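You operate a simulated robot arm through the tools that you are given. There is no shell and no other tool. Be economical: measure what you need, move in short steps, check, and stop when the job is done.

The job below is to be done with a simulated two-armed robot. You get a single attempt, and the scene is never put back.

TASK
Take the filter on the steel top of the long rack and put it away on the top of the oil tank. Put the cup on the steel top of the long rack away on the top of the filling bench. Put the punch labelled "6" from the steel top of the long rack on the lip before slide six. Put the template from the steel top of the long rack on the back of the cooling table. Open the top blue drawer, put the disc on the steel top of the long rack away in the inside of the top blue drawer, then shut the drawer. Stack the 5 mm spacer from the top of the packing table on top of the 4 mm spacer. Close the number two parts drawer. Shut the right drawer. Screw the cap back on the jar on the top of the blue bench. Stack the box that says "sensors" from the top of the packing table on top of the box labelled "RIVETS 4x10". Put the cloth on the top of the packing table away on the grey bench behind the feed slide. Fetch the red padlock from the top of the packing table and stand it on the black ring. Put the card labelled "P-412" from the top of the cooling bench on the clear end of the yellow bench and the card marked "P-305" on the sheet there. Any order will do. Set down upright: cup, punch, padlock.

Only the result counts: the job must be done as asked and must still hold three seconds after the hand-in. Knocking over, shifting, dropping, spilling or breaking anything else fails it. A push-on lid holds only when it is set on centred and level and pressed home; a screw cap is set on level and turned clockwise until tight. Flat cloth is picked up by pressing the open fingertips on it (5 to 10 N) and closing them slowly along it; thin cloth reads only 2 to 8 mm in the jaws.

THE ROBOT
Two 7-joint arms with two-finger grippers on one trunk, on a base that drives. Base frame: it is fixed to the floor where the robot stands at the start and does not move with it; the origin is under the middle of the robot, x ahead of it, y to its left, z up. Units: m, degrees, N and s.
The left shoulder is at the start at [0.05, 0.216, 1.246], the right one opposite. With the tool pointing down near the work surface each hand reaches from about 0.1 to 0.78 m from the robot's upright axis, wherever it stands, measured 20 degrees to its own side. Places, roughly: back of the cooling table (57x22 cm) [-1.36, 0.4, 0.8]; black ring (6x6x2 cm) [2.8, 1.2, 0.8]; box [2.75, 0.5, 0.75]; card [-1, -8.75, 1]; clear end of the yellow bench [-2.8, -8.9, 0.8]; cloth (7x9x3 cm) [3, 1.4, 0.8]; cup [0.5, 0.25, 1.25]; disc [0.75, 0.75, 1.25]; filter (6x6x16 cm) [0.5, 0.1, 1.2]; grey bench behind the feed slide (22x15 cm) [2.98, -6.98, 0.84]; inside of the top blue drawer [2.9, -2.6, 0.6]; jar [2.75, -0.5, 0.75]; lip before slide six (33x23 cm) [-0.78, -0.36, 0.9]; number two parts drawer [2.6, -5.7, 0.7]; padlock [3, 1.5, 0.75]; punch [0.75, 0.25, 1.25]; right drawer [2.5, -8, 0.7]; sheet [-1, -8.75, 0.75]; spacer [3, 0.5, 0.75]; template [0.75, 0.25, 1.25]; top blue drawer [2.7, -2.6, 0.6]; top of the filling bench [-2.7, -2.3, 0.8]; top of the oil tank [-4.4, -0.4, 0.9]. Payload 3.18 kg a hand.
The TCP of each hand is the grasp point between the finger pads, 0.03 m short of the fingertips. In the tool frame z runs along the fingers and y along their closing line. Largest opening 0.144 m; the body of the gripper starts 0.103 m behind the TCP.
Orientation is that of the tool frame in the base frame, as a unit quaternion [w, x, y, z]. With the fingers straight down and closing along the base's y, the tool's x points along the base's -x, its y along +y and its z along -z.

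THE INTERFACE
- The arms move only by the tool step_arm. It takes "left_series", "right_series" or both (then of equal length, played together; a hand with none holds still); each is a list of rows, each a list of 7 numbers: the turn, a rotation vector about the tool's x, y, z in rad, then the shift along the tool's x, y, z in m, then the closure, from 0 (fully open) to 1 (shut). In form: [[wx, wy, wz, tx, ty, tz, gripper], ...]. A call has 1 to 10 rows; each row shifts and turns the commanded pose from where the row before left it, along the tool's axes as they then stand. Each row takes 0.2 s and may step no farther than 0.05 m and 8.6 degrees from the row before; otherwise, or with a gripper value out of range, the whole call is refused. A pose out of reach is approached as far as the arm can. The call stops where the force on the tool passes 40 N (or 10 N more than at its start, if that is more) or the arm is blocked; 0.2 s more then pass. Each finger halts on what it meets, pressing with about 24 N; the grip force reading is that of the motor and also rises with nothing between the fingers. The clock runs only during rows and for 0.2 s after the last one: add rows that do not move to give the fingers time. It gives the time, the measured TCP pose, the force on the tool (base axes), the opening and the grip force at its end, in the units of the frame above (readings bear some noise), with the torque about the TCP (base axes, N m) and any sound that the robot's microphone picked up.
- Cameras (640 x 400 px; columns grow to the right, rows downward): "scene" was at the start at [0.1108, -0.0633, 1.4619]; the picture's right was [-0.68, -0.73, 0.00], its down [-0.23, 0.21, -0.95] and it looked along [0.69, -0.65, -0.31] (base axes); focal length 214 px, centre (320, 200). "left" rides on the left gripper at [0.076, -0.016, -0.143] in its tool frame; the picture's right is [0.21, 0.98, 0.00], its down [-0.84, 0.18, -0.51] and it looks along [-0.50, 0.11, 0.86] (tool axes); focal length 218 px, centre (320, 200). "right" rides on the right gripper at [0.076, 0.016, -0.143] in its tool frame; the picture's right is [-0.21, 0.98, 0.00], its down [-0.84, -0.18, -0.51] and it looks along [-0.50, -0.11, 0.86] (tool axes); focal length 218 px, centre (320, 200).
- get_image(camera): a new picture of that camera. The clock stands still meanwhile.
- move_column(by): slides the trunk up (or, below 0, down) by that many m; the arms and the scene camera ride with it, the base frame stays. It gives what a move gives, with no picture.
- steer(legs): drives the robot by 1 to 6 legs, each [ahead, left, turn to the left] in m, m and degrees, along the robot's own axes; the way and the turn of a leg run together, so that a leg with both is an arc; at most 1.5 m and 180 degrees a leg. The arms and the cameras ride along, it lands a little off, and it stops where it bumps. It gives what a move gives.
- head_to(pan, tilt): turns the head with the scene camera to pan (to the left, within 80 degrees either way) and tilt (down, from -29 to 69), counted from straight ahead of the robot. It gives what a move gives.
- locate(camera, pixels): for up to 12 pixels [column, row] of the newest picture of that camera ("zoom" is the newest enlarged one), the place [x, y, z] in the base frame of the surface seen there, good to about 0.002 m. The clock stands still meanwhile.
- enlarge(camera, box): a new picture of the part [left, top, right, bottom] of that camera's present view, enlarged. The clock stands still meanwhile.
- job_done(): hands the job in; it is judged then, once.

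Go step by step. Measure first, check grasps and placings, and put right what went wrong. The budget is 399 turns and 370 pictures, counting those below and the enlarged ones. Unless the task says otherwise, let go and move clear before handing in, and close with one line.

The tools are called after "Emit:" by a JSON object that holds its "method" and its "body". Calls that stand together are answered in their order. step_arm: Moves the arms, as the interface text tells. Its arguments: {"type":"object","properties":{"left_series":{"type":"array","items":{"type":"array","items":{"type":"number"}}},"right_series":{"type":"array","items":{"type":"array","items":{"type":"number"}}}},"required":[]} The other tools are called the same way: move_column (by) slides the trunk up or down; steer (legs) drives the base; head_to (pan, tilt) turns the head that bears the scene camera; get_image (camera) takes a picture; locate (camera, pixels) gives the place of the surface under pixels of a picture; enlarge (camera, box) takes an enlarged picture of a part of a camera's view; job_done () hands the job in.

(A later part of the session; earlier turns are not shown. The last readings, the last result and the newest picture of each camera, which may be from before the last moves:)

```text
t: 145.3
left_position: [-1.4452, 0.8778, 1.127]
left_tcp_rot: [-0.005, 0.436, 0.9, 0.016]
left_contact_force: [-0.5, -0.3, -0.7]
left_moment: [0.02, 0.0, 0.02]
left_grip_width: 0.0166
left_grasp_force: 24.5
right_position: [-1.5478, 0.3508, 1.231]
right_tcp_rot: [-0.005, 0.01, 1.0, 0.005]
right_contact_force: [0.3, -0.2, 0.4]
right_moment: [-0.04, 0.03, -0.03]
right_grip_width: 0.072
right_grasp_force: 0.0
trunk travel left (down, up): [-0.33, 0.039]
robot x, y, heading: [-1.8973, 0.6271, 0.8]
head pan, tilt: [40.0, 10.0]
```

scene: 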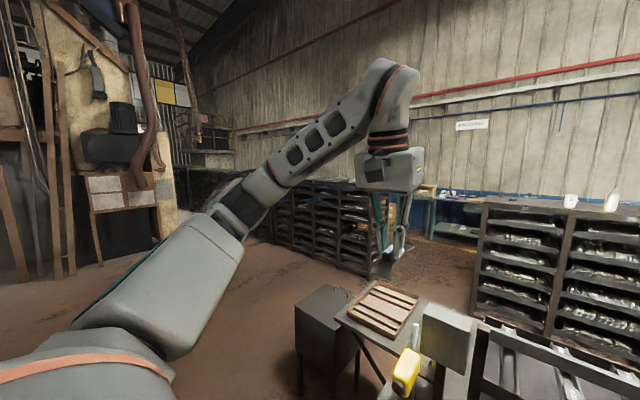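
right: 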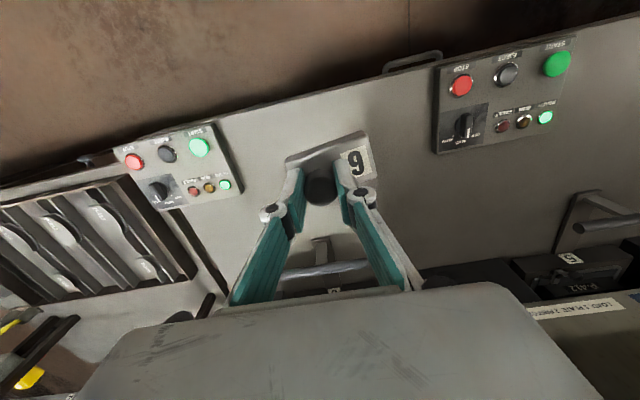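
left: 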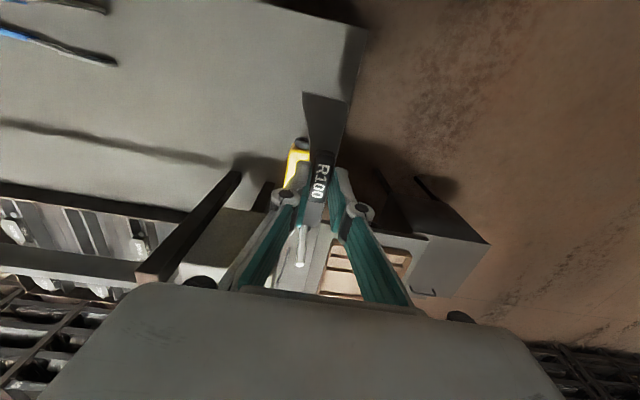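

Level again at yaw ≈52°. I move toward the table middle (−y).

Emit:
{"method": "step_arm", "body": {"left_series": [[0, 0, 0, -0.0314, -0.0248, 0, 1], [0, 0, 0, -0.0314, -0.0248, 0, 1], [0, 0, 0, -0.0314, -0.0248, 0, 1], [0, 0, 0, -0.0314, -0.0248, 0, 1], [0, 0, 0, -0.0314, -0.0248, 0, 1]]}}

```text
t: 146.5
left_position: [-1.4499, 0.7815, 1.1255]
left_tcp_rot: [-0.004, 0.436, 0.9, 0.016]
left_contact_force: [0.1, 1.0, -0.4]
left_moment: [-0.02, -0.01, 0.0]
left_grip_width: 0.0164
left_grasp_force: 24.1
left hand out of reach, approached as far as the arm can: row 3, 4, 5
right_position: [-1.5489, 0.3519, 1.2309]
right_tcp_rot: [-0.006, 0.009, 1.0, 0.006]
right_contact_force: [-0.4, 0.2, 1.2]
right_moment: [0.01, -0.02, 0.03]
right_grip_width: 0.0721
right_grasp_force: 0.1
trunk travel left (down, up): [-0.33, 0.039]
robot x, y, heading: [-1.8961, 0.6288, 0.5]
head pan, tilt: [40.0, 10.0]
```

The hand stops near rel y 0.15. I try lower, where the arm should have more freedom.

Emit:
{"method": "step_arm", "body": {"left_series": [[0, 0, 0, 0, 0, 0.04, 1], [0, 0, 0, 0, 0, 0.04, 1], [0, 0, 0, 0, 0, 0.04, 1], [0, 0, 0, 0, 0, 0.04, 1], [0, 0, 0, -0.0314, -0.0248, 0, 1], [0, 0, 0, -0.0314, -0.0248, 0, 1], [0, 0, 0, -0.0314, -0.0248, 0, 1]]}}

```text
t: 148.1
left_position: [-1.4169, 0.8088, 1.0283]
left_tcp_rot: [-0.007, 0.437, 0.899, 0.016]
left_contact_force: [-1.4, -0.1, -1.2]
left_moment: [0.04, -0.03, 0.01]
left_grip_width: 0.0165
left_grasp_force: 24.1
left hand out of reach, approached as far as the arm can: row 1, 2, 3, 4, 5, 6, 7
right_position: [-1.5482, 0.3507, 1.2304]
right_tcp_rot: [-0.006, 0.009, 1.0, 0.006]
right_contact_force: [0.6, -0.3, -0.2]
right_moment: [-0.04, 0.01, 0.03]
right_grip_width: 0.0717
right_grasp_force: 0.0
trunk travel left (down, up): [-0.33, 0.039]
robot x, y, heading: [-1.8944, 0.6278, 0.6]
head pan, tilt: [40.0, 10.0]
```

I turn the hand further clockwise (away from the limit) and try again.

Emit:
{"method": "step_arm", "body": {"left_series": [[0, 0, 0.14, 0, 0, 0, 1], [0, 0, 0.14, 0, 0, 0, 1], [0, 0, 0.14, 0, 0, 0, 1], [0, 0, 0.14, 0, 0, 0, 1], [0, 0, 0.106, 0, 0, 0, 1], [0, 0, 0, 0, 0, 0, 1]]}}

Emit:
{"method": "step_arm", "body": {"left_series": [[0, 0, 0, -0.04, 0, 0, 1], [0, 0, 0, -0.04, 0, 0, 1], [0, 0, 0, -0.04, 0, 0, 1], [0, 0, 0, -0.04, 0, 0, 1], [0, 0, 0, -0.04, 0, 0, 1]]}}

```text
t: 149.5
left_position: [-1.4175, 0.8085, 1.0284]
left_tcp_rot: [-0.011, 0.707, 0.707, 0.014]
left_contact_force: [-0.4, 0.0, -1.1]
left_moment: [0.01, -0.01, 0.0]
left_grip_width: 0.0164
left_grasp_force: 23.6
right_position: [-1.5493, 0.3505, 1.2309]
right_tcp_rot: [-0.005, 0.009, 1.0, 0.006]
right_contact_force: [0.1, 0.9, 0.3]
right_moment: [-0.02, -0.01, -0.01]
right_grip_width: 0.0723
right_grasp_force: 0.0
trunk travel left (down, up): [-0.33, 0.039]
robot x, y, heading: [-1.8982, 0.6294, 0.4]
head pan, tilt: [40.0, 10.0]
```

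```text
t: 150.7
left_position: [-1.4675, 0.7825, 1.059]
left_tcp_rot: [-0.01, 0.707, 0.707, 0.014]
left_contact_force: [0.2, -1.1, -0.4]
left_moment: [-0.02, 0.0, -0.05]
left_grip_width: 0.0165
left_grasp_force: 24.2
left hand out of reach, approached as far as the arm can: row 1, 2, 3, 4, 5
right_position: [-1.5492, 0.3507, 1.231]
right_tcp_rot: [-0.005, 0.009, 1.0, 0.006]
right_contact_force: [-0.4, 0.1, 0.5]
right_moment: [0.01, -0.04, -0.02]
right_grip_width: 0.0719
right_grasp_force: 0.1
trunk travel left (down, up): [-0.33, 0.039]
robot x, y, heading: [-1.8974, 0.6262, 0.3]
head pan, tilt: [40.0, 10.0]
```

I look at the left arm again to understand the limit.

Emit:
{"method": "get_image", "body": {"camera": "scene"}}

Emit:
{"method": "get_image", "body": {"camera": "right"}}

```text
318 pictures are left
```

scene: 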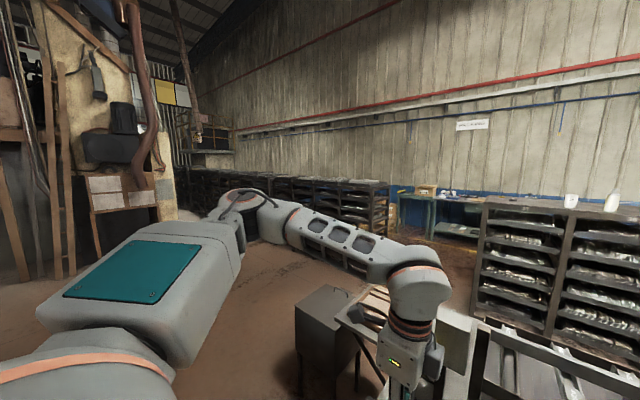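

```text
317 pictures are left
```

right: 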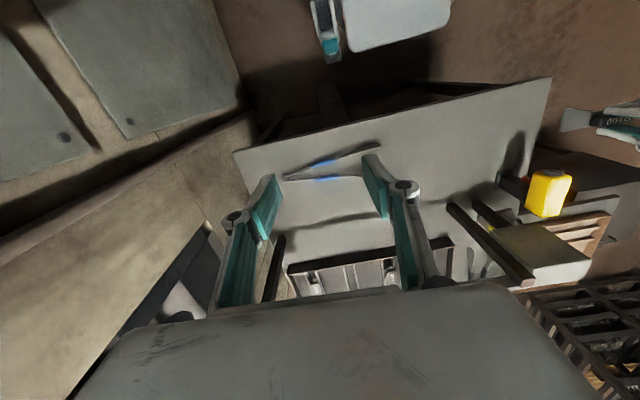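

I measure how far the elbow stands out, to see how close to the wall I may go.

Emit:
{"method": "locate", "body": {"camera": "scene", "pixels": [[245, 200], [222, 215], [270, 205], [300, 225], [415, 270], [180, 240]]}}

Emit:
{"method": "head_to", "body": {"pan": -60, "tilt": 10}}

Emit:
{"method": "get_image", "body": {"camera": "scene"}}

```text
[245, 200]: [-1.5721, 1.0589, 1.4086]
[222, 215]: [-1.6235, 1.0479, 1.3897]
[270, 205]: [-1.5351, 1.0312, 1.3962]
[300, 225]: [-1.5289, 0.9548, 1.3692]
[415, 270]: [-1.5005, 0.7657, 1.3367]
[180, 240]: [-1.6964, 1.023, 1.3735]
```

```text
t: 152.4
left_position: [-1.4675, 0.7829, 1.0593]
left_tcp_rot: [-0.01, 0.706, 0.708, 0.014]
left_contact_force: [-0.2, 0.1, -1.6]
left_moment: [0.02, 0.02, 0.02]
left_grip_width: 0.0166
left_grasp_force: 24.4
right_position: [-1.5479, 0.3501, 1.2314]
right_tcp_rot: [-0.005, 0.008, 1.0, 0.006]
right_contact_force: [-0.5, 0.4, 0.0]
right_moment: [0.02, 0.02, -0.01]
right_grip_width: 0.0721
right_grasp_force: 0.1
trunk travel left (down, up): [-0.33, 0.039]
robot x, y, heading: [-1.9001, 0.6287, 0.8]
head pan, tilt: [-60.0, 10.0]
```

```text
316 pictures are left
```

scene: 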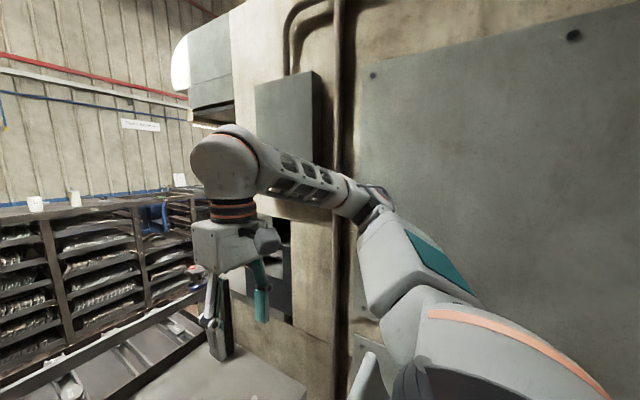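

Elbows stand out 0.46 m, so instead I angle the robot: move to y≈0.85 and turn 50° to the right, so the spot falls on the left hand's own side.

Emit:
{"method": "steer", "body": {"legs": [[0, 0.22, 0], [0, 0, -51]]}}

Emit:
{"method": "head_to", "body": {"pan": 25, "tilt": 30}}

Emit:
{"method": "get_image", "body": {"camera": "scene"}}

Emit:
{"method": "get_image", "body": {"camera": "left"}}

```text
t: 157.3
left_position: [-1.5116, 0.6049, 1.0584]
left_tcp_rot: [-0.003, 0.944, 0.33, 0.016]
left_contact_force: [-0.8, -0.1, -1.7]
left_moment: [0.03, -0.04, 0.0]
left_grip_width: 0.0168
left_grasp_force: 23.6
right_position: [-1.9009, 0.4, 1.2305]
right_tcp_rot: [-0.002, 0.443, 0.896, 0.008]
right_contact_force: [1.0, 0.1, -0.4]
right_moment: [0.0, 0.01, -0.02]
right_grip_width: 0.0722
right_grasp_force: 0.0
trunk travel left (down, up): [-0.33, 0.039]
robot x, y, heading: [-1.9015, 0.8447, -50.8]
head pan, tilt: [-60.0, 10.0]
```

```text
t: 158.9
left_position: [-1.5115, 0.6063, 1.0579]
left_tcp_rot: [-0.003, 0.944, 0.33, 0.017]
left_contact_force: [-0.5, 0.7, -0.3]
left_moment: [-0.02, -0.03, -0.02]
left_grip_width: 0.0167
left_grasp_force: 23.2
right_position: [-1.8992, 0.4005, 1.2305]
right_tcp_rot: [-0.002, 0.443, 0.896, 0.008]
right_contact_force: [-0.9, -0.1, 0.0]
right_moment: [-0.04, -0.03, -0.02]
right_grip_width: 0.072
right_grasp_force: 0.0
trunk travel left (down, up): [-0.33, 0.039]
robot x, y, heading: [-1.8991, 0.8465, -51.1]
head pan, tilt: [25.0, 30.0]
```

```text
315 pictures are left
```

scene: 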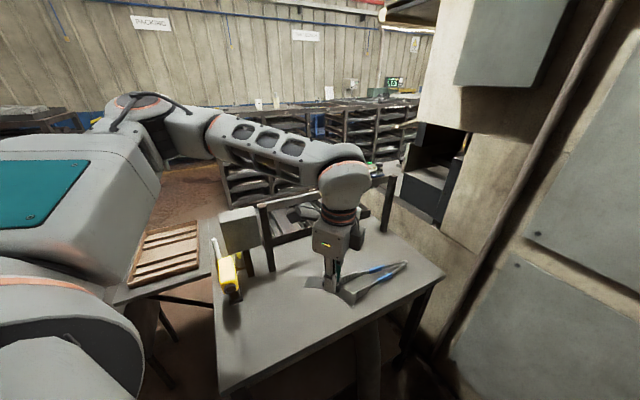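

```text
314 pictures are left
```

left: 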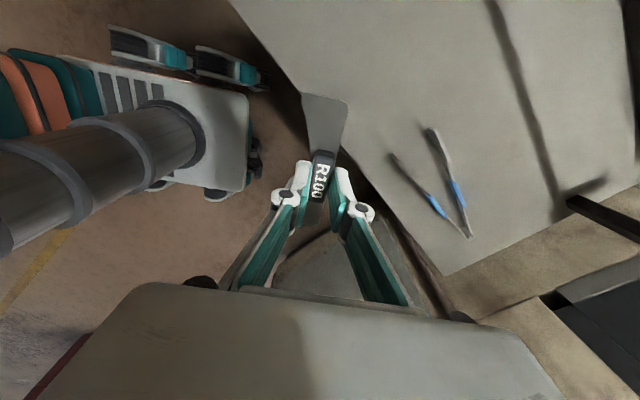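

The path is clear. I move the left hand over (-1.36, 0.585), then lower.

Emit:
{"method": "step_arm", "body": {"left_series": [[0, 0, 0, 0.0263, 0.0272, 0, 1], [0, 0, 0, 0.0263, 0.0272, 0, 1], [0, 0, 0, 0.0263, 0.0272, 0, 1], [0, 0, 0, 0.0263, 0.0272, 0, 1], [0, 0, 0, 0, 0, 0.04, 1], [0, 0, 0, 0, 0, 0.04, 1], [0, 0, 0, 0, 0, 0.04, 1], [0, 0, 0, 0, 0, 0.04, 1]]}}

Emit:
{"method": "get_image", "body": {"camera": "scene"}}

```text
t: 160.7
left_position: [-1.3549, 0.603, 0.9126]
left_tcp_rot: [-0.002, 0.944, 0.33, 0.016]
left_contact_force: [0.0, 0.5, -2.2]
left_moment: [-0.07, -0.02, 0.02]
left_grip_width: 0.0165
left_grasp_force: 24.1
left hand out of reach, approached as far as the arm can: row 8
right_position: [-1.8996, 0.4014, 1.2318]
right_tcp_rot: [-0.003, 0.443, 0.896, 0.007]
right_contact_force: [0.1, 0.1, 1.0]
right_moment: [-0.04, -0.03, -0.01]
right_grip_width: 0.0719
right_grasp_force: 0.1
trunk travel left (down, up): [-0.33, 0.039]
robot x, y, heading: [-1.899, 0.8443, -50.9]
head pan, tilt: [25.0, 30.0]
```

```text
313 pictures are left
```

scene: 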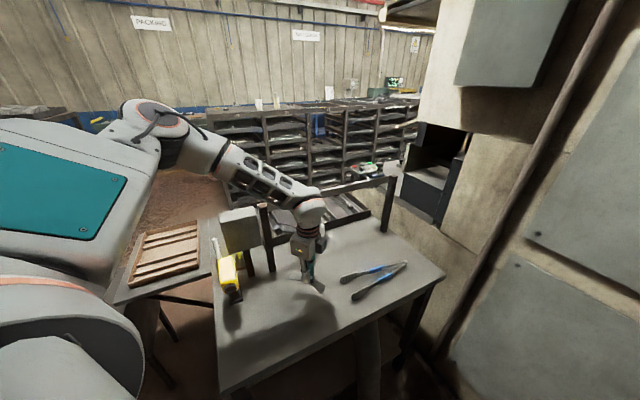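

Now lower with the trunk: 0.068 down.

Emit:
{"method": "move_column", "body": {"by": -0.068}}

```text
t: 161.8
left_position: [-1.3545, 0.6018, 0.846]
left_tcp_rot: [-0.003, 0.944, 0.329, 0.018]
left_contact_force: [-0.4, 0.3, -0.4]
left_moment: [-0.05, -0.01, 0.0]
left_grip_width: 0.0165
left_grasp_force: 24.3
right_position: [-1.901, 0.4016, 1.1641]
right_tcp_rot: [-0.002, 0.443, 0.897, 0.008]
right_contact_force: [-0.3, -0.3, 0.0]
right_moment: [-0.03, -0.01, -0.02]
right_grip_width: 0.0721
right_grasp_force: 0.0
trunk travel left (down, up): [-0.262, 0.107]
robot x, y, heading: [-1.9005, 0.847, -51.3]
head pan, tilt: [25.0, 30.0]
```

Emit:
{"method": "move_column", "body": {"by": -0.007}}

Emit:
{"method": "step_arm", "body": {"left_series": [[0, 0, 0, 0, 0, 0.001, 0.95], [0, 0, 0, 0, 0, 0, 0.85], [0, 0, 0, 0, 0, 0, 0.7], [0, 0, 0, 0, 0, 0, 0.7], [0, 0, 0, 0, 0, -0.03, 0.7], [0, 0, 0, 0, 0, -0.04, 0.7], [0, 0, 0, 0, 0, -0.04, 0.7], [0, 0, 0, 0, 0, -0.04, 0.7]]}}

Emit:
{"method": "enlarge", "body": {"camera": "scene", "box": [210, 210, 430, 350]}}

```text
t: 162.3
left_position: [-1.3557, 0.6022, 0.8377]
left_tcp_rot: [-0.003, 0.944, 0.33, 0.015]
left_contact_force: [0.2, 0.6, 2.4]
left_moment: [-0.14, 0.18, -0.06]
left_grip_width: 0.0164
left_grasp_force: 23.6
right_position: [-1.8996, 0.3994, 1.1567]
right_tcp_rot: [-0.002, 0.443, 0.897, 0.008]
right_contact_force: [0.3, -0.4, -0.2]
right_moment: [0.02, 0.0, 0.0]
right_grip_width: 0.0722
right_grasp_force: 0.0
trunk travel left (down, up): [-0.255, 0.114]
robot x, y, heading: [-1.9007, 0.8471, -51.1]
head pan, tilt: [25.0, 30.0]
```

```text
t: 164.1
left_position: [-1.3613, 0.6012, 0.9871]
left_tcp_rot: [-0.003, 0.944, 0.33, 0.016]
left_contact_force: [0.6, 0.5, 0.9]
left_moment: [-0.01, 0.0, -0.03]
left_grip_width: 0.0431
left_grasp_force: 0.1
right_position: [-1.902, 0.4001, 1.1562]
right_tcp_rot: [-0.003, 0.444, 0.896, 0.009]
right_contact_force: [0.2, -0.4, 0.1]
right_moment: [0.01, -0.04, 0.02]
right_grip_width: 0.0718
right_grasp_force: 0.1
trunk travel left (down, up): [-0.255, 0.114]
robot x, y, heading: [-1.9032, 0.845, -50.7]
head pan, tilt: [25.0, 30.0]
```

```text
2.86 times, centred on (320, 280) of scene
```

zoom: 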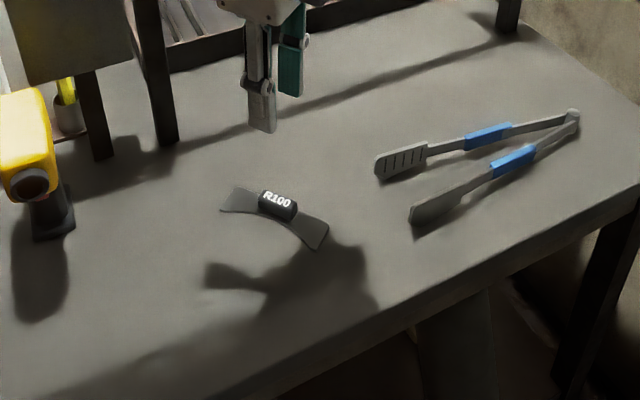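

Template lies well on the back of the table. I raise the trunk, back away, and turn to face east, then restore the left wrist yaw.

Emit:
{"method": "move_column", "body": {"by": 0.114}}

Emit:
{"method": "steer", "body": {"legs": [[-0.3, 0, 0], [0, 0, 51]]}}

Emit:
{"method": "step_arm", "body": {"left_series": [[0, 0, 0, 0.03, -0.03, 0, 0.3], [0, 0, 0, 0.03, -0.03, 0, 0], [0, 0, 0, 0.03, -0.03, 0, 0], [0, 0, 0, 0.01, -0.02, 0, 0], [0, 0, -0.143, 0, 0, 0, 0], [0, 0, -0.143, 0, 0, 0, 0], [0, 0, -0.143, 0, 0, 0, 0], [0, 0, -0.143, 0, 0, 0, 0], [0, 0, -0.143, 0, 0, 0, 0], [0, 0, -0.143, 0, 0, 0, 0]]}}

Emit:
{"method": "step_arm", "body": {"left_series": [[0, 0, -0.143, 0, 0, 0, 0], [0, 0, -0.143, 0, 0, 0, 0], [0, 0, -0.143, 0, 0, 0, 0], [0, 0, -0.143, 0, 0, 0, 0], [0, 0, -0.143, 0, 0, 0, 0]]}}

```text
t: 165.6
left_position: [-1.3598, 0.6001, 1.0998]
left_tcp_rot: [-0.003, 0.944, 0.329, 0.017]
left_contact_force: [0.2, 0.0, 1.2]
left_moment: [0.0, -0.01, -0.01]
left_grip_width: 0.0433
left_grasp_force: 0.1
right_position: [-1.9007, 0.4005, 1.2687]
right_tcp_rot: [-0.003, 0.443, 0.897, 0.009]
right_contact_force: [-0.3, 0.0, 0.5]
right_moment: [0.04, 0.04, 0.0]
right_grip_width: 0.0722
right_grasp_force: 0.2
trunk travel left (down, up): [-0.369, 0.0]
robot x, y, heading: [-1.9021, 0.8487, -50.9]
head pan, tilt: [25.0, 30.0]
```

```text
t: 169.9
left_position: [-1.5571, 1.3462, 1.1009]
left_tcp_rot: [-0.009, 0.71, 0.705, 0.013]
left_contact_force: [0.0, -0.1, 0.5]
left_moment: [-0.01, 0.03, -0.03]
left_grip_width: 0.0434
left_grasp_force: 0.0
right_position: [-1.7403, 0.8002, 1.2692]
right_tcp_rot: [-0.006, 0.013, 1.0, 0.006]
right_contact_force: [0.3, -0.1, 0.1]
right_moment: [-0.07, -0.03, 0.03]
right_grip_width: 0.072
right_grasp_force: 0.1
trunk travel left (down, up): [-0.369, 0.0]
robot x, y, heading: [-2.086, 1.0797, 0.5]
head pan, tilt: [25.0, 30.0]
```

```text
t: 172.1
left_position: [-1.6676, 1.446, 1.1038]
left_tcp_rot: [-0.004, 0.351, 0.936, 0.016]
left_contact_force: [-0.3, 1.4, 0.7]
left_moment: [-0.02, -0.01, -0.02]
left_grip_width: 0.1442
left_grasp_force: 0.1
right_position: [-1.7414, 0.7997, 1.2704]
right_tcp_rot: [-0.005, 0.012, 1.0, 0.007]
right_contact_force: [1.0, -0.3, 0.2]
right_moment: [-0.03, -0.01, 0.02]
right_grip_width: 0.0721
right_grasp_force: 0.1
trunk travel left (down, up): [-0.369, 0.0]
robot x, y, heading: [-2.0879, 1.0769, 0.3]
head pan, tilt: [25.0, 30.0]
```

```text
t: 173.3
left_position: [-1.6436, 1.5398, 1.1526]
left_tcp_rot: [-0.002, 0.007, 1.0, 0.008]
left_contact_force: [0.7, 0.3, -0.9]
left_moment: [0.0, 0.01, -0.02]
left_grip_width: 0.1439
left_grasp_force: 0.1
left hand out of reach, approached as far as the arm can: row 2, 3, 4, 5
right_position: [-1.7397, 0.8, 1.2699]
right_tcp_rot: [-0.006, 0.011, 1.0, 0.006]
right_contact_force: [0.3, 0.9, 0.6]
right_moment: [-0.02, 0.0, 0.03]
right_grip_width: 0.0721
right_grasp_force: 0.0
trunk travel left (down, up): [-0.369, 0.0]
robot x, y, heading: [-2.0898, 1.076, 0.2]
head pan, tilt: [25.0, 30.0]
```

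Yaw 0 pushes the left arm to its limit; about 50° outward yaw suits it (and mirrored for the right). I set both wrists so and raise both hands.

Emit:
{"method": "step_arm", "body": {"left_series": [[0, 0, 0.143, 0, 0, 0, 0], [0, 0, 0.143, 0, 0, 0, 0], [0, 0, 0.143, 0, 0, 0, 0], [0, 0, 0.143, 0, 0, 0, 0], [0, 0, 0.143, 0, 0, 0, 0], [0, 0, 0.143, 0, 0, 0, 0], [0, 0, 0, 0, 0, -0.04, 0], [0, 0, 0, 0, 0, -0.04, 0], [0, 0, 0, 0, 0, -0.04, 0], [0, 0, 0, 0, 0, -0.04, 0]], "right_series": [[0, 0, -0.143, 0, 0, 0, 0], [0, 0, -0.143, 0, 0, 0, 0], [0, 0, -0.143, 0, 0, 0, 0], [0, 0, -0.143, 0, 0, 0, 0], [0, 0, -0.143, 0, 0, 0, 0], [0, 0, -0.143, 0, 0, 0, 0], [0, 0, 0, 0, 0, -0.03, 0], [0, 0, 0, 0, 0, -0.03, 0], [0, 0, 0, 0, 0, -0.02, 0], [0, 0, 0, 0, 0, 0, 0]]}}

Emit:
{"method": "steer", "body": {"legs": [[0, 0.92, 0], [1.0, 0, 0], [0.95, 0, 0]]}}

Emit:
{"method": "head_to", "body": {"pan": -50, "tilt": 30}}

Emit:
{"method": "get_image", "body": {"camera": "scene"}}

```text
t: 175.5
left_position: [-1.6458, 1.535, 1.3135]
left_tcp_rot: [-0.004, 0.417, 0.909, 0.017]
left_contact_force: [0.5, 0.2, 0.0]
left_moment: [0.03, -0.02, -0.01]
left_grip_width: 0.1441
left_grasp_force: 0.0
right_position: [-1.7432, 0.8191, 1.2544]
right_tcp_rot: [0.013, -0.225, 0.974, 0.004]
right_contact_force: [-0.7, -0.5, -0.1]
right_moment: [0.01, -0.02, 0.01]
right_grip_width: 0.1438
right_grasp_force: 0.0
right hand out of reach, approached as far as the arm can: row 3, 4, 5, 6, 7, 8, 9
trunk travel left (down, up): [-0.369, 0.0]
robot x, y, heading: [-2.0881, 1.079, 0.3]
head pan, tilt: [25.0, 30.0]
```

```text
t: 193.4
left_position: [0.3108, 2.4721, 1.3128]
left_tcp_rot: [-0.005, 0.417, 0.909, 0.017]
left_contact_force: [0.3, -0.1, 1.1]
left_moment: [0.02, 0.04, -0.02]
left_grip_width: 0.1439
left_grasp_force: 0.2
right_position: [0.2135, 1.7558, 1.2557]
right_tcp_rot: [0.012, -0.226, 0.974, 0.004]
right_contact_force: [-0.4, 0.0, -0.1]
right_moment: [0.03, 0.01, -0.02]
right_grip_width: 0.1439
right_grasp_force: 0.0
trunk travel left (down, up): [-0.369, 0.0]
robot x, y, heading: [-0.132, 2.0132, 0.3]
head pan, tilt: [25.0, 30.0]
```

```text
t: 194.8
left_position: [0.3104, 2.4721, 1.3125]
left_tcp_rot: [-0.004, 0.417, 0.909, 0.016]
left_contact_force: [0.0, -0.4, 0.3]
left_moment: [-0.03, -0.02, -0.03]
left_grip_width: 0.1439
left_grasp_force: 0.0
right_position: [0.2127, 1.7561, 1.2553]
right_tcp_rot: [0.013, -0.225, 0.974, 0.003]
right_contact_force: [-0.4, 0.1, -0.6]
right_moment: [-0.01, -0.01, 0.02]
right_grip_width: 0.144
right_grasp_force: 0.1
trunk travel left (down, up): [-0.369, 0.0]
robot x, y, heading: [-0.1311, 2.0145, 0.5]
head pan, tilt: [-50.0, 30.0]
```

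```text
311 pictures are left
```

scene: 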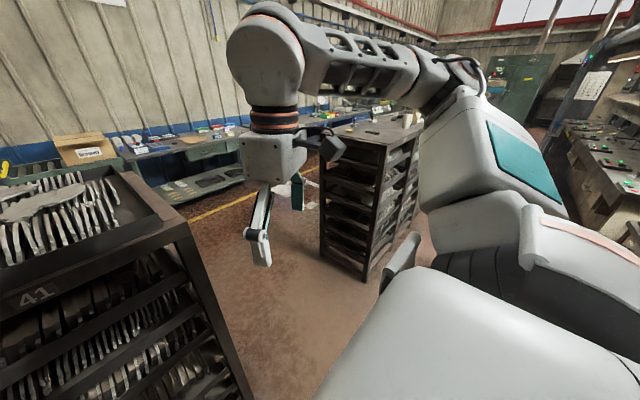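

The way is clear. I straighten the right wrist, slide south along the rack and approach.

Emit:
{"method": "step_arm", "body": {"right_series": [[0, 0, 0.14, 0, 0, 0, 0], [0, 0, 0.14, 0, 0, 0, 0], [0, 0, 0.14, 0, 0, 0, 0], [0, 0, 0.04, 0, 0, -0.03, 0], [0, 0, 0, 0, 0, -0.04, 0], [0, 0, 0, 0, 0, -0.02, 0]]}}

Emit:
{"method": "steer", "body": {"legs": [[0, -1.0, 0], [0, -0.92, 0], [0.2, 0, 0]]}}

Emit:
{"method": "head_to", "body": {"pan": 10, "tilt": 38}}

Emit:
{"method": "get_image", "body": {"camera": "scene"}}

```text
t: 196.2
left_position: [0.3096, 2.4714, 1.3124]
left_tcp_rot: [-0.003, 0.417, 0.909, 0.017]
left_contact_force: [-0.3, -0.5, 1.2]
left_moment: [-0.02, 0.01, -0.02]
left_grip_width: 0.1438
left_grasp_force: 0.1
right_position: [0.2102, 1.7543, 1.3456]
right_tcp_rot: [0.011, 0.002, 1.0, 0.007]
right_contact_force: [0.3, 0.4, -1.5]
right_moment: [-0.03, 0.0, -0.01]
right_grip_width: 0.1439
right_grasp_force: 0.0
trunk travel left (down, up): [-0.369, 0.0]
robot x, y, heading: [-0.1321, 2.0123, 0.5]
head pan, tilt: [-50.0, 30.0]
```

```text
t: 214.5
left_position: [0.5182, 0.5532, 1.3125]
left_tcp_rot: [-0.003, 0.418, 0.908, 0.017]
left_contact_force: [0.2, -0.3, 0.5]
left_moment: [-0.03, 0.02, 0.0]
left_grip_width: 0.1439
left_grasp_force: 0.1
right_position: [0.4182, -0.1631, 1.3441]
right_tcp_rot: [0.011, 0.002, 1.0, 0.006]
right_contact_force: [0.3, 0.1, 0.3]
right_moment: [0.01, 0.02, -0.02]
right_grip_width: 0.1439
right_grasp_force: 0.0
trunk travel left (down, up): [-0.369, 0.0]
robot x, y, heading: [0.0705, 0.0937, 0.3]
head pan, tilt: [-50.0, 30.0]
```

```text
t: 215.8
left_position: [0.5175, 0.5544, 1.3133]
left_tcp_rot: [-0.005, 0.417, 0.909, 0.016]
left_contact_force: [-0.1, 0.4, -0.9]
left_moment: [0.02, 0.01, 0.0]
left_grip_width: 0.1442
left_grasp_force: 0.2
right_position: [0.4185, -0.163, 1.3452]
right_tcp_rot: [0.011, 0.003, 1.0, 0.007]
right_contact_force: [-0.1, -0.3, -0.1]
right_moment: [0.02, -0.02, 0.03]
right_grip_width: 0.1441
right_grasp_force: 0.0
trunk travel left (down, up): [-0.369, 0.0]
robot x, y, heading: [0.0739, 0.0947, 0.4]
head pan, tilt: [10.0, 38.0]
```

```text
310 pictures are left
```

scene: 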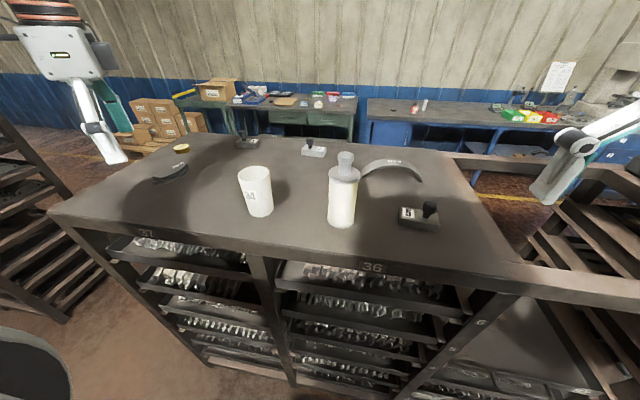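

All objects stand undisturbed. I measure cup and filter.

Emit:
{"method": "enlarge", "body": {"camera": "scene", "box": [225, 140, 385, 240]}}

Emit:
{"method": "locate", "body": {"camera": "zoom", "pixels": [[60, 140], [180, 130], [115, 105], [150, 290], [100, 285], [190, 285], [480, 70], [480, 200], [415, 250], [525, 255], [480, 340], [120, 165]]}}

```text
4.00 times, centred on (305, 190) of scene
```

zoom: 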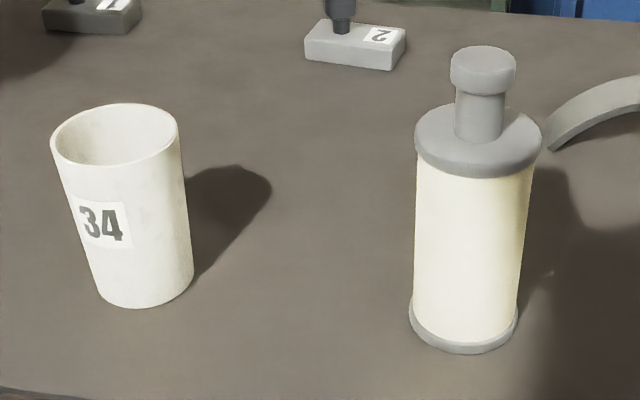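

```text
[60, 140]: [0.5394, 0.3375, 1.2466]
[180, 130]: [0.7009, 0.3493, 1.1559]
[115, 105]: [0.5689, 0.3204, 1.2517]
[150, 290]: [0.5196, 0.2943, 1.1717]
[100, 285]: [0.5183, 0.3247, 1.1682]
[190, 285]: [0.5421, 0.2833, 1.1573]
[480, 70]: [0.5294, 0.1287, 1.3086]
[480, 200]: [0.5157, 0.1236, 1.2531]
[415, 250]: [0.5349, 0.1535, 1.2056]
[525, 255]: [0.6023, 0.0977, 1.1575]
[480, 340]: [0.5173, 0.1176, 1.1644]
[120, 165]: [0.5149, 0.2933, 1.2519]
```

Cup centre (0.542, 0.307), rim radius 0.032, top 1.251; filter axis (0.543, 0.126). I bring the left hand over the cup.

Emit:
{"method": "step_arm", "body": {"left_series": [[0, 0, 0, -0.0338, -0.0237, 0, 0], [0, 0, 0, -0.0338, -0.0237, 0, 0], [0, 0, 0, -0.0338, -0.0237, 0, 0], [0, 0, 0, -0.0338, -0.0237, 0, 0], [0, 0, 0, -0.0338, -0.0237, 0, 0], [0, 0, 0, -0.0338, -0.0237, 0, 0], [0, 0, 0, 0, 0, 0, 0]]}}

Emit:
{"method": "get_image", "body": {"camera": "left"}}

```text
t: 217.4
left_position: [0.5404, 0.3085, 1.3028]
left_tcp_rot: [-0.004, 0.416, 0.909, 0.016]
left_contact_force: [0.3, 0.3, -0.1]
left_moment: [-0.03, -0.01, -0.02]
left_grip_width: 0.144
left_grasp_force: 0.0
right_position: [0.4159, -0.1629, 1.3451]
right_tcp_rot: [0.012, 0.002, 1.0, 0.007]
right_contact_force: [0.0, 0.0, 0.6]
right_moment: [0.0, -0.05, 0.04]
right_grip_width: 0.1437
right_grasp_force: 0.1
trunk travel left (down, up): [-0.369, 0.0]
robot x, y, heading: [0.0738, 0.0965, 0.5]
head pan, tilt: [10.0, 38.0]
```

```text
308 pictures are left
```

left: 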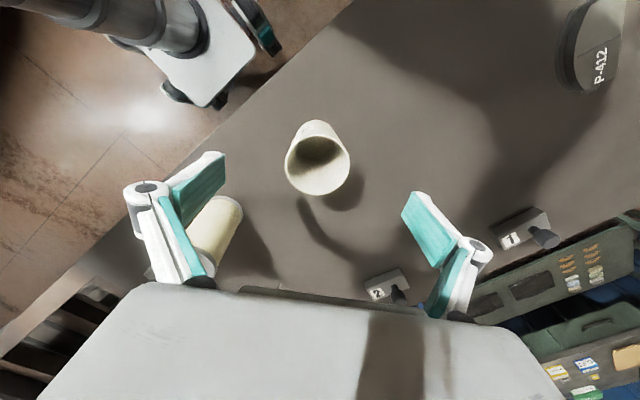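

Centred. I descend 0.09 and close gently.

Emit:
{"method": "step_arm", "body": {"left_series": [[0, 0, 0, 0, 0, 0.03, 0], [0, 0, 0, 0, 0, 0.03, 0], [0, 0, 0, 0, 0, 0.03, 0], [0, 0, 0, 0, 0, 0, 0.2], [0, 0, 0, 0, 0, 0, 0.4], [0, 0, 0, 0, 0, 0, 0.6], [0, 0, 0, 0, 0, 0, 0.8], [0, 0, 0, 0, 0, 0, 1], [0, 0, 0, 0, 0, 0, 1]]}}

Emit:
{"method": "get_image", "body": {"camera": "scene"}}

```text
t: 219.4
left_position: [0.5445, 0.3101, 1.2142]
left_tcp_rot: [-0.004, 0.417, 0.909, 0.016]
left_contact_force: [0.4, 0.7, -1.1]
left_moment: [0.03, 0.03, 0.0]
left_grip_width: 0.056
left_grasp_force: 24.1
right_position: [0.4175, -0.1629, 1.3459]
right_tcp_rot: [0.011, 0.003, 1.0, 0.007]
right_contact_force: [0.4, -1.1, 0.1]
right_moment: [0.0, 0.0, 0.02]
right_grip_width: 0.1438
right_grasp_force: 0.1
trunk travel left (down, up): [-0.369, 0.0]
robot x, y, heading: [0.0718, 0.097, 0.5]
head pan, tilt: [10.0, 38.0]
```

```text
307 pictures are left
```

scene: 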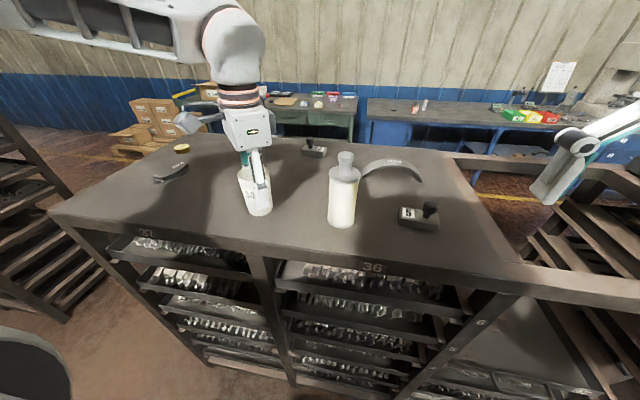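

Cup gripped at 56 mm. I lift it, draw it back, and drive left 0.28 for the right hand to reach the filter.

Emit:
{"method": "step_arm", "body": {"left_series": [[0, 0, 0, 0, 0, -0.02, 1], [0, 0, 0, 0, 0, -0.04, 1], [0, 0, 0, 0, 0, -0.04, 1], [0, 0, 0, 0.035, -0.004, -0.01, 1], [0, 0, 0, 0.035, -0.004, 0, 1], [0, 0, 0, 0.035, -0.004, 0, 1]]}}

Emit:
{"method": "steer", "body": {"legs": [[0, 0.28, 0]]}}

Emit:
{"method": "get_image", "body": {"camera": "right"}}

Emit:
{"method": "get_image", "body": {"camera": "scene"}}

```text
t: 220.8
left_position: [0.4617, 0.3804, 1.3265]
left_tcp_rot: [-0.002, 0.417, 0.909, 0.016]
left_contact_force: [-0.1, 0.2, -0.2]
left_moment: [0.0, -0.06, -0.04]
left_grip_width: 0.0561
left_grasp_force: 24.6
right_position: [0.4147, -0.1611, 1.3452]
right_tcp_rot: [0.012, 0.003, 1.0, 0.007]
right_contact_force: [-0.7, 0.2, 0.1]
right_moment: [-0.04, -0.08, 0.0]
right_grip_width: 0.1441
right_grasp_force: 0.1
trunk travel left (down, up): [-0.369, 0.0]
robot x, y, heading: [0.0712, 0.0963, 0.4]
head pan, tilt: [10.0, 38.0]
```

```text
t: 223.9
left_position: [0.4626, 0.6587, 1.3267]
left_tcp_rot: [-0.005, 0.417, 0.909, 0.015]
left_contact_force: [-1.1, -0.1, -0.7]
left_moment: [-0.01, 0.04, -0.01]
left_grip_width: 0.0559
left_grasp_force: 23.7
right_position: [0.4168, 0.1163, 1.3442]
right_tcp_rot: [0.011, 0.002, 1.0, 0.007]
right_contact_force: [0.0, 0.9, 0.0]
right_moment: [-0.01, -0.02, 0.01]
right_grip_width: 0.1442
right_grasp_force: 0.2
trunk travel left (down, up): [-0.369, 0.0]
robot x, y, heading: [0.071, 0.3731, 0.2]
head pan, tilt: [10.0, 38.0]
```

```text
306 pictures are left
```

right: 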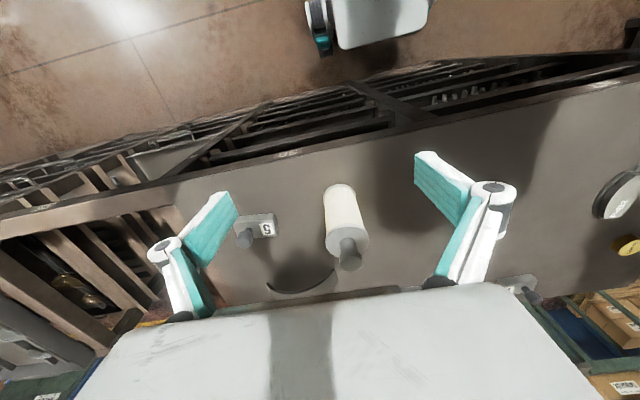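

```text
305 pictures are left
```

scene: 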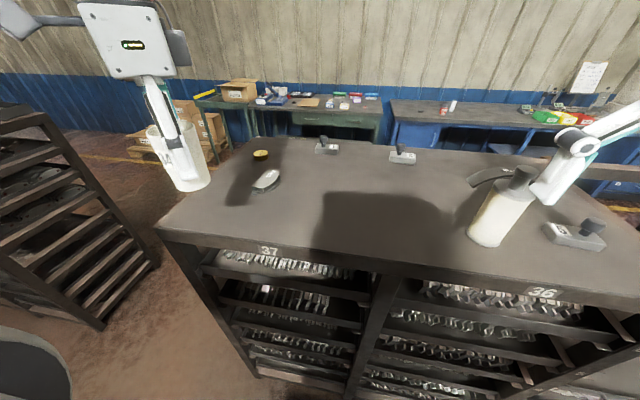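

The filter stands between the open fingers' line. I move the right hand forward over it and descend to z≈1.245.

Emit:
{"method": "step_arm", "body": {"right_series": [[0, -0.011, 0, -0.042, 0.003, 0, 0], [0, -0.011, 0, -0.042, 0.003, 0, 0], [0, 0, 0, -0.042, 0.003, 0, 0], [0, 0, 0, 0, 0, 0.03, 0], [0, 0, 0, 0, 0, 0.02, 0], [0, 0, 0, 0, 0, 0, 0]]}}

Emit:
{"method": "get_image", "body": {"camera": "right"}}

```text
t: 225.3
left_position: [0.4626, 0.6597, 1.3266]
left_tcp_rot: [-0.004, 0.417, 0.909, 0.017]
left_contact_force: [-0.9, -0.2, -0.3]
left_moment: [0.02, -0.02, -0.02]
left_grip_width: 0.056
left_grasp_force: 23.8
right_position: [0.5442, 0.1278, 1.2992]
right_tcp_rot: [0.023, 0.002, 1.0, 0.007]
right_contact_force: [0.8, 0.2, -0.2]
right_moment: [0.04, 0.0, 0.0]
right_grip_width: 0.1442
right_grasp_force: 0.0
trunk travel left (down, up): [-0.369, 0.0]
robot x, y, heading: [0.0708, 0.3764, 0.3]
head pan, tilt: [10.0, 38.0]
```

```text
304 pictures are left
```

right: 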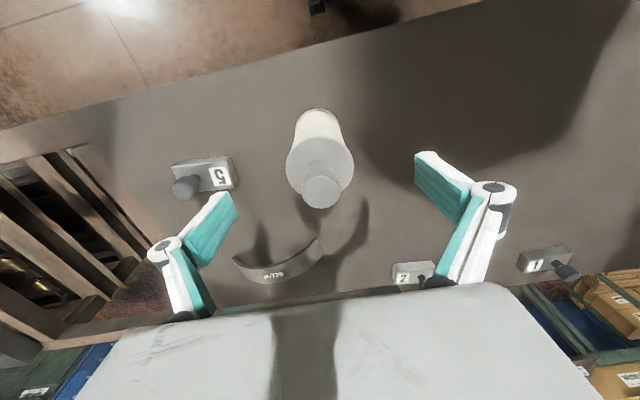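

The tilt correction went the wrong way; I undo it (2.6°), then descend 0.054 and close.

Emit:
{"method": "step_arm", "body": {"right_series": [[0, 0.046, 0, 0, 0, 0, 0], [0, 0, 0, 0, 0, 0.027, 0.1], [0, 0, 0, 0, 0, 0.026, 0.2], [0, 0, 0, 0, 0, 0, 0.35], [0, 0, 0, 0, 0, 0, 0.5], [0, 0, 0, 0, 0, 0, 0.7], [0, 0, 0, 0, 0, 0, 0.9], [0, 0, 0, 0, 0, 0, 1], [0, 0, 0, 0, 0, 0, 1]]}}

Emit:
{"method": "enlarge", "body": {"camera": "scene", "box": [420, 100, 640, 260]}}

```text
t: 227.3
left_position: [0.4621, 0.6598, 1.3268]
left_tcp_rot: [-0.004, 0.416, 0.909, 0.016]
left_contact_force: [0.0, -0.2, -0.1]
left_moment: [0.0, 0.0, 0.02]
left_grip_width: 0.0558
left_grasp_force: 24.2
right_position: [0.5453, 0.1268, 1.2468]
right_tcp_rot: [0.0, 0.003, 1.0, 0.007]
right_contact_force: [0.3, -0.5, 3.6]
right_moment: [-0.17, 0.0, 0.0]
right_grip_width: 0.0545
right_grasp_force: 24.0
trunk travel left (down, up): [-0.369, 0.0]
robot x, y, heading: [0.0736, 0.3745, 0.3]
head pan, tilt: [10.0, 38.0]
```

```text
2.50 times, centred on (530, 180) of scene
```

zoom: 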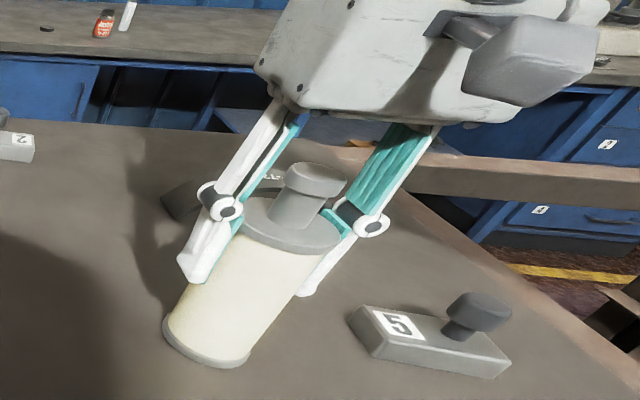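

Filter gripped at 54.5 mm. I lift and retract, then back away from the rack.

Emit:
{"method": "step_arm", "body": {"right_series": [[0, 0, 0, 0, 0, -0.02, 1], [0, 0, 0, 0, 0, -0.04, 1], [0, 0, 0, 0, 0, -0.04, 1], [0, 0, 0, 0.03, 0, 0, 1], [0, 0, 0, 0.03, 0, 0, 1]]}}

Emit:
{"method": "steer", "body": {"legs": [[-0.2, 0, 0], [0, 1.4, 0]]}}

Emit:
{"method": "get_image", "body": {"camera": "right"}}

```text
t: 228.5
left_position: [0.4624, 0.6593, 1.3266]
left_tcp_rot: [-0.004, 0.416, 0.909, 0.017]
left_contact_force: [-0.6, 0.6, -1.1]
left_moment: [0.0, -0.03, 0.03]
left_grip_width: 0.056
left_grasp_force: 23.9
right_position: [0.4839, 0.1262, 1.3471]
right_tcp_rot: [0.001, 0.003, 1.0, 0.007]
right_contact_force: [0.0, 0.6, -2.5]
right_moment: [-0.02, -0.04, 0.02]
right_grip_width: 0.0542
right_grasp_force: 24.5
trunk travel left (down, up): [-0.369, 0.0]
robot x, y, heading: [0.0725, 0.373, 0.3]
head pan, tilt: [10.0, 38.0]
```

```text
t: 242.1
left_position: [0.2496, 2.0546, 1.3259]
left_tcp_rot: [-0.004, 0.415, 0.91, 0.016]
left_contact_force: [-0.2, 0.0, -1.2]
left_moment: [0.0, 0.02, 0.02]
left_grip_width: 0.0555
left_grasp_force: 24.0
right_position: [0.2739, 1.5198, 1.3464]
right_tcp_rot: [-0.001, 0.0, 1.0, 0.006]
right_contact_force: [0.3, 1.1, -1.9]
right_moment: [-0.01, -0.01, -0.02]
right_grip_width: 0.0542
right_grasp_force: 23.9
trunk travel left (down, up): [-0.369, 0.0]
robot x, y, heading: [-0.14, 1.7676, 0.4]
head pan, tilt: [10.0, 38.0]
```

```text
302 pictures are left
```

right: 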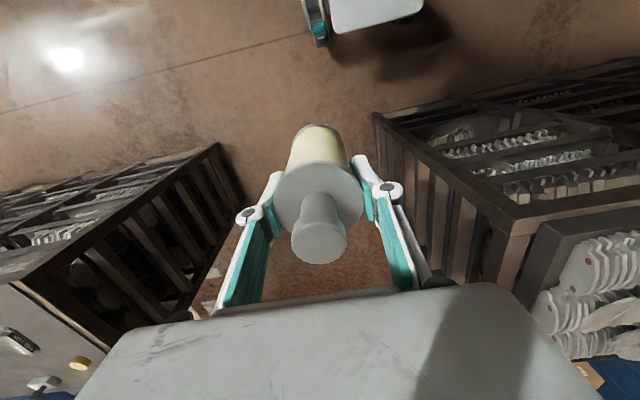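

Both items held. I back west to x≈-2.4, turn to face west, and look for the oil tank.

Emit:
{"method": "steer", "body": {"legs": [[0, 0.15, 0], [-1.2, 0, 0], [-1.2, 0, 0], [0, 0, 90], [0, 0, 90]]}}

Emit:
{"method": "head_to", "body": {"pan": 30, "tilt": 20}}

Emit:
{"method": "get_image", "body": {"camera": "scene"}}

```text
t: 263.0
left_position: [-2.9294, 1.6173, 1.3267]
left_tcp_rot: [0.016, 0.908, -0.418, 0.004]
left_contact_force: [0.6, -0.2, -0.2]
left_moment: [-0.02, 0.01, 0.01]
left_grip_width: 0.0545
left_grasp_force: 23.8
right_position: [-2.9494, 2.1508, 1.3466]
right_tcp_rot: [0.008, 1.0, -0.004, 0.001]
right_contact_force: [-0.4, 0.8, -2.4]
right_moment: [-0.02, 0.04, -0.03]
right_grip_width: 0.0543
right_grasp_force: 23.5
trunk travel left (down, up): [-0.369, 0.0]
robot x, y, heading: [-2.5347, 1.8987, -179.8]
head pan, tilt: [10.0, 38.0]
```

```text
t: 263.9
left_position: [-2.9285, 1.6176, 1.3263]
left_tcp_rot: [0.017, 0.908, -0.419, 0.005]
left_contact_force: [0.1, -0.2, 0.5]
left_moment: [0.0, 0.01, 0.0]
left_grip_width: 0.0546
left_grasp_force: 24.0
right_position: [-2.9481, 2.15, 1.3464]
right_tcp_rot: [0.006, 1.0, -0.005, 0.001]
right_contact_force: [0.1, 0.5, -3.9]
right_moment: [0.01, -0.01, -0.03]
right_grip_width: 0.0542
right_grasp_force: 24.2
trunk travel left (down, up): [-0.369, 0.0]
robot x, y, heading: [-2.5367, 1.8985, -180.3]
head pan, tilt: [30.0, 20.0]
```

```text
301 pictures are left
```

scene: 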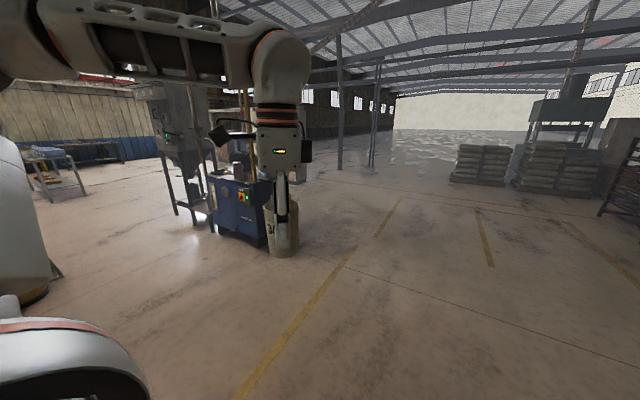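

The blue tank is behind the left hand. I go closer, to about (-3.4, 0.9) facing south-west.

Emit:
{"method": "steer", "body": {"legs": [[0.9, 0, 0], [0, 0.9, 0], [0, 0, 45]]}}

Emit:
{"method": "head_to", "body": {"pan": 0, "tilt": 25}}

Emit:
{"method": "get_image", "body": {"camera": "scene"}}

```text
t: 278.6
left_position: [-3.5201, 0.5219, 1.326]
left_tcp_rot: [0.013, 0.999, -0.039, 0.01]
left_contact_force: [-0.9, -1.1, -0.7]
left_moment: [-0.04, 0.0, 0.02]
left_grip_width: 0.0547
left_grasp_force: 24.0
right_position: [-3.9123, 0.8848, 1.3466]
right_tcp_rot: [0.006, 0.926, 0.378, 0.003]
right_contact_force: [-0.2, -0.8, -1.2]
right_moment: [-0.02, 0.01, -0.01]
right_grip_width: 0.0541
right_grasp_force: 24.1
trunk travel left (down, up): [-0.369, 0.0]
robot x, y, heading: [-3.4427, 1.0007, -134.7]
head pan, tilt: [30.0, 20.0]
```

```text
t: 279.5
left_position: [-3.5208, 0.5219, 1.3261]
left_tcp_rot: [0.014, 0.999, -0.04, 0.011]
left_contact_force: [-0.9, 0.1, -0.4]
left_moment: [0.01, 0.03, -0.03]
left_grip_width: 0.0548
left_grasp_force: 24.1
right_position: [-3.9124, 0.8849, 1.346]
right_tcp_rot: [0.006, 0.926, 0.378, 0.004]
right_contact_force: [-0.4, -0.8, -2.0]
right_moment: [0.0, 0.04, -0.01]
right_grip_width: 0.0544
right_grasp_force: 23.9
trunk travel left (down, up): [-0.369, 0.0]
robot x, y, heading: [-3.4411, 0.9975, -135.1]
head pan, tilt: [0.0, 25.0]
```

```text
300 pictures are left
```

scene: 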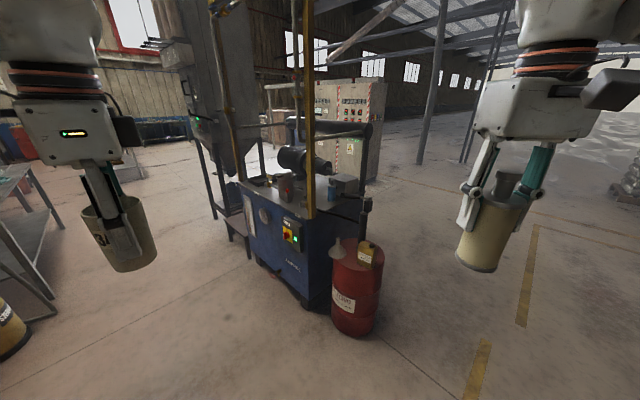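

The tank carries a motor and yellow pipe guards. I zoom on its top and measure.

Emit:
{"method": "enlarge", "body": {"camera": "scene", "box": [220, 110, 400, 280]}}

Emit:
{"method": "locate", "body": {"camera": "scene", "pixels": [[255, 183], [295, 207], [340, 212], [350, 195], [310, 150], [295, 160], [285, 190], [365, 190], [309, 205], [240, 190], [360, 260], [320, 195]]}}

```text
2.35 times, centred on (310, 195) of scene
```

zoom: 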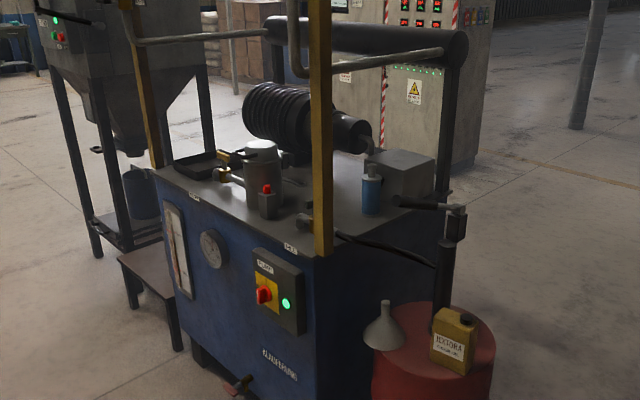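

```text
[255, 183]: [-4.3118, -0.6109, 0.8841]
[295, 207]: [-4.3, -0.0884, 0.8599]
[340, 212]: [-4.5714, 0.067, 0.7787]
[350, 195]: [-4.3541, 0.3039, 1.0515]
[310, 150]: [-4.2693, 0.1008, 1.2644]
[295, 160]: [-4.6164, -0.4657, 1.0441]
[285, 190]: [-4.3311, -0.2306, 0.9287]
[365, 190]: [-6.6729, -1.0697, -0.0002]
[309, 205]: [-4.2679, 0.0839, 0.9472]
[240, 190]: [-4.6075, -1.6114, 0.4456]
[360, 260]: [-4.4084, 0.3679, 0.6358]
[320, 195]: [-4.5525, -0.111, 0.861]
```

Next I look left toward where I'd stand (east of the tank) for obstacles.

Emit:
{"method": "head_to", "body": {"pan": 45, "tilt": 30}}

Emit:
{"method": "get_image", "body": {"camera": "scene"}}

Emit:
{"method": "locate", "body": {"camera": "scene", "pixels": [[200, 300], [150, 200], [300, 250], [420, 300], [430, 220], [300, 150], [230, 240], [250, 200]]}}

```text
t: 280.6
left_position: [-3.5227, 0.5211, 1.3271]
left_tcp_rot: [0.014, 0.999, -0.039, 0.011]
left_contact_force: [0.1, 0.6, 0.5]
left_moment: [0.02, 0.01, -0.02]
left_grip_width: 0.0545
left_grasp_force: 23.6
right_position: [-3.9128, 0.8851, 1.3465]
right_tcp_rot: [0.006, 0.926, 0.378, 0.004]
right_contact_force: [-1.0, -0.2, -2.3]
right_moment: [0.01, 0.01, -0.02]
right_grip_width: 0.0543
right_grasp_force: 23.9
trunk travel left (down, up): [-0.369, 0.0]
robot x, y, heading: [-3.4424, 0.997, -135.0]
head pan, tilt: [45.0, 30.0]
```

```text
298 pictures are left
```

scene: 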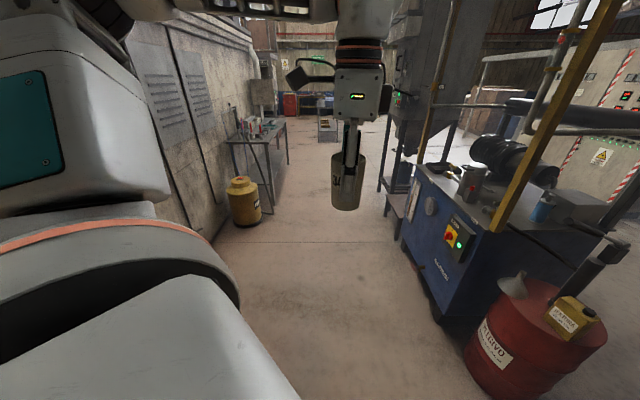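

```text
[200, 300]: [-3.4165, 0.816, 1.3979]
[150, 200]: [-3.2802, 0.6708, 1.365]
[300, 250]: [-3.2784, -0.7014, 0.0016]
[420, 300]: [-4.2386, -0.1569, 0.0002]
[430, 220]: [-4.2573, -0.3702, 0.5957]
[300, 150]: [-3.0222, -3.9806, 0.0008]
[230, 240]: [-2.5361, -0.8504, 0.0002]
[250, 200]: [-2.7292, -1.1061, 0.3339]
```

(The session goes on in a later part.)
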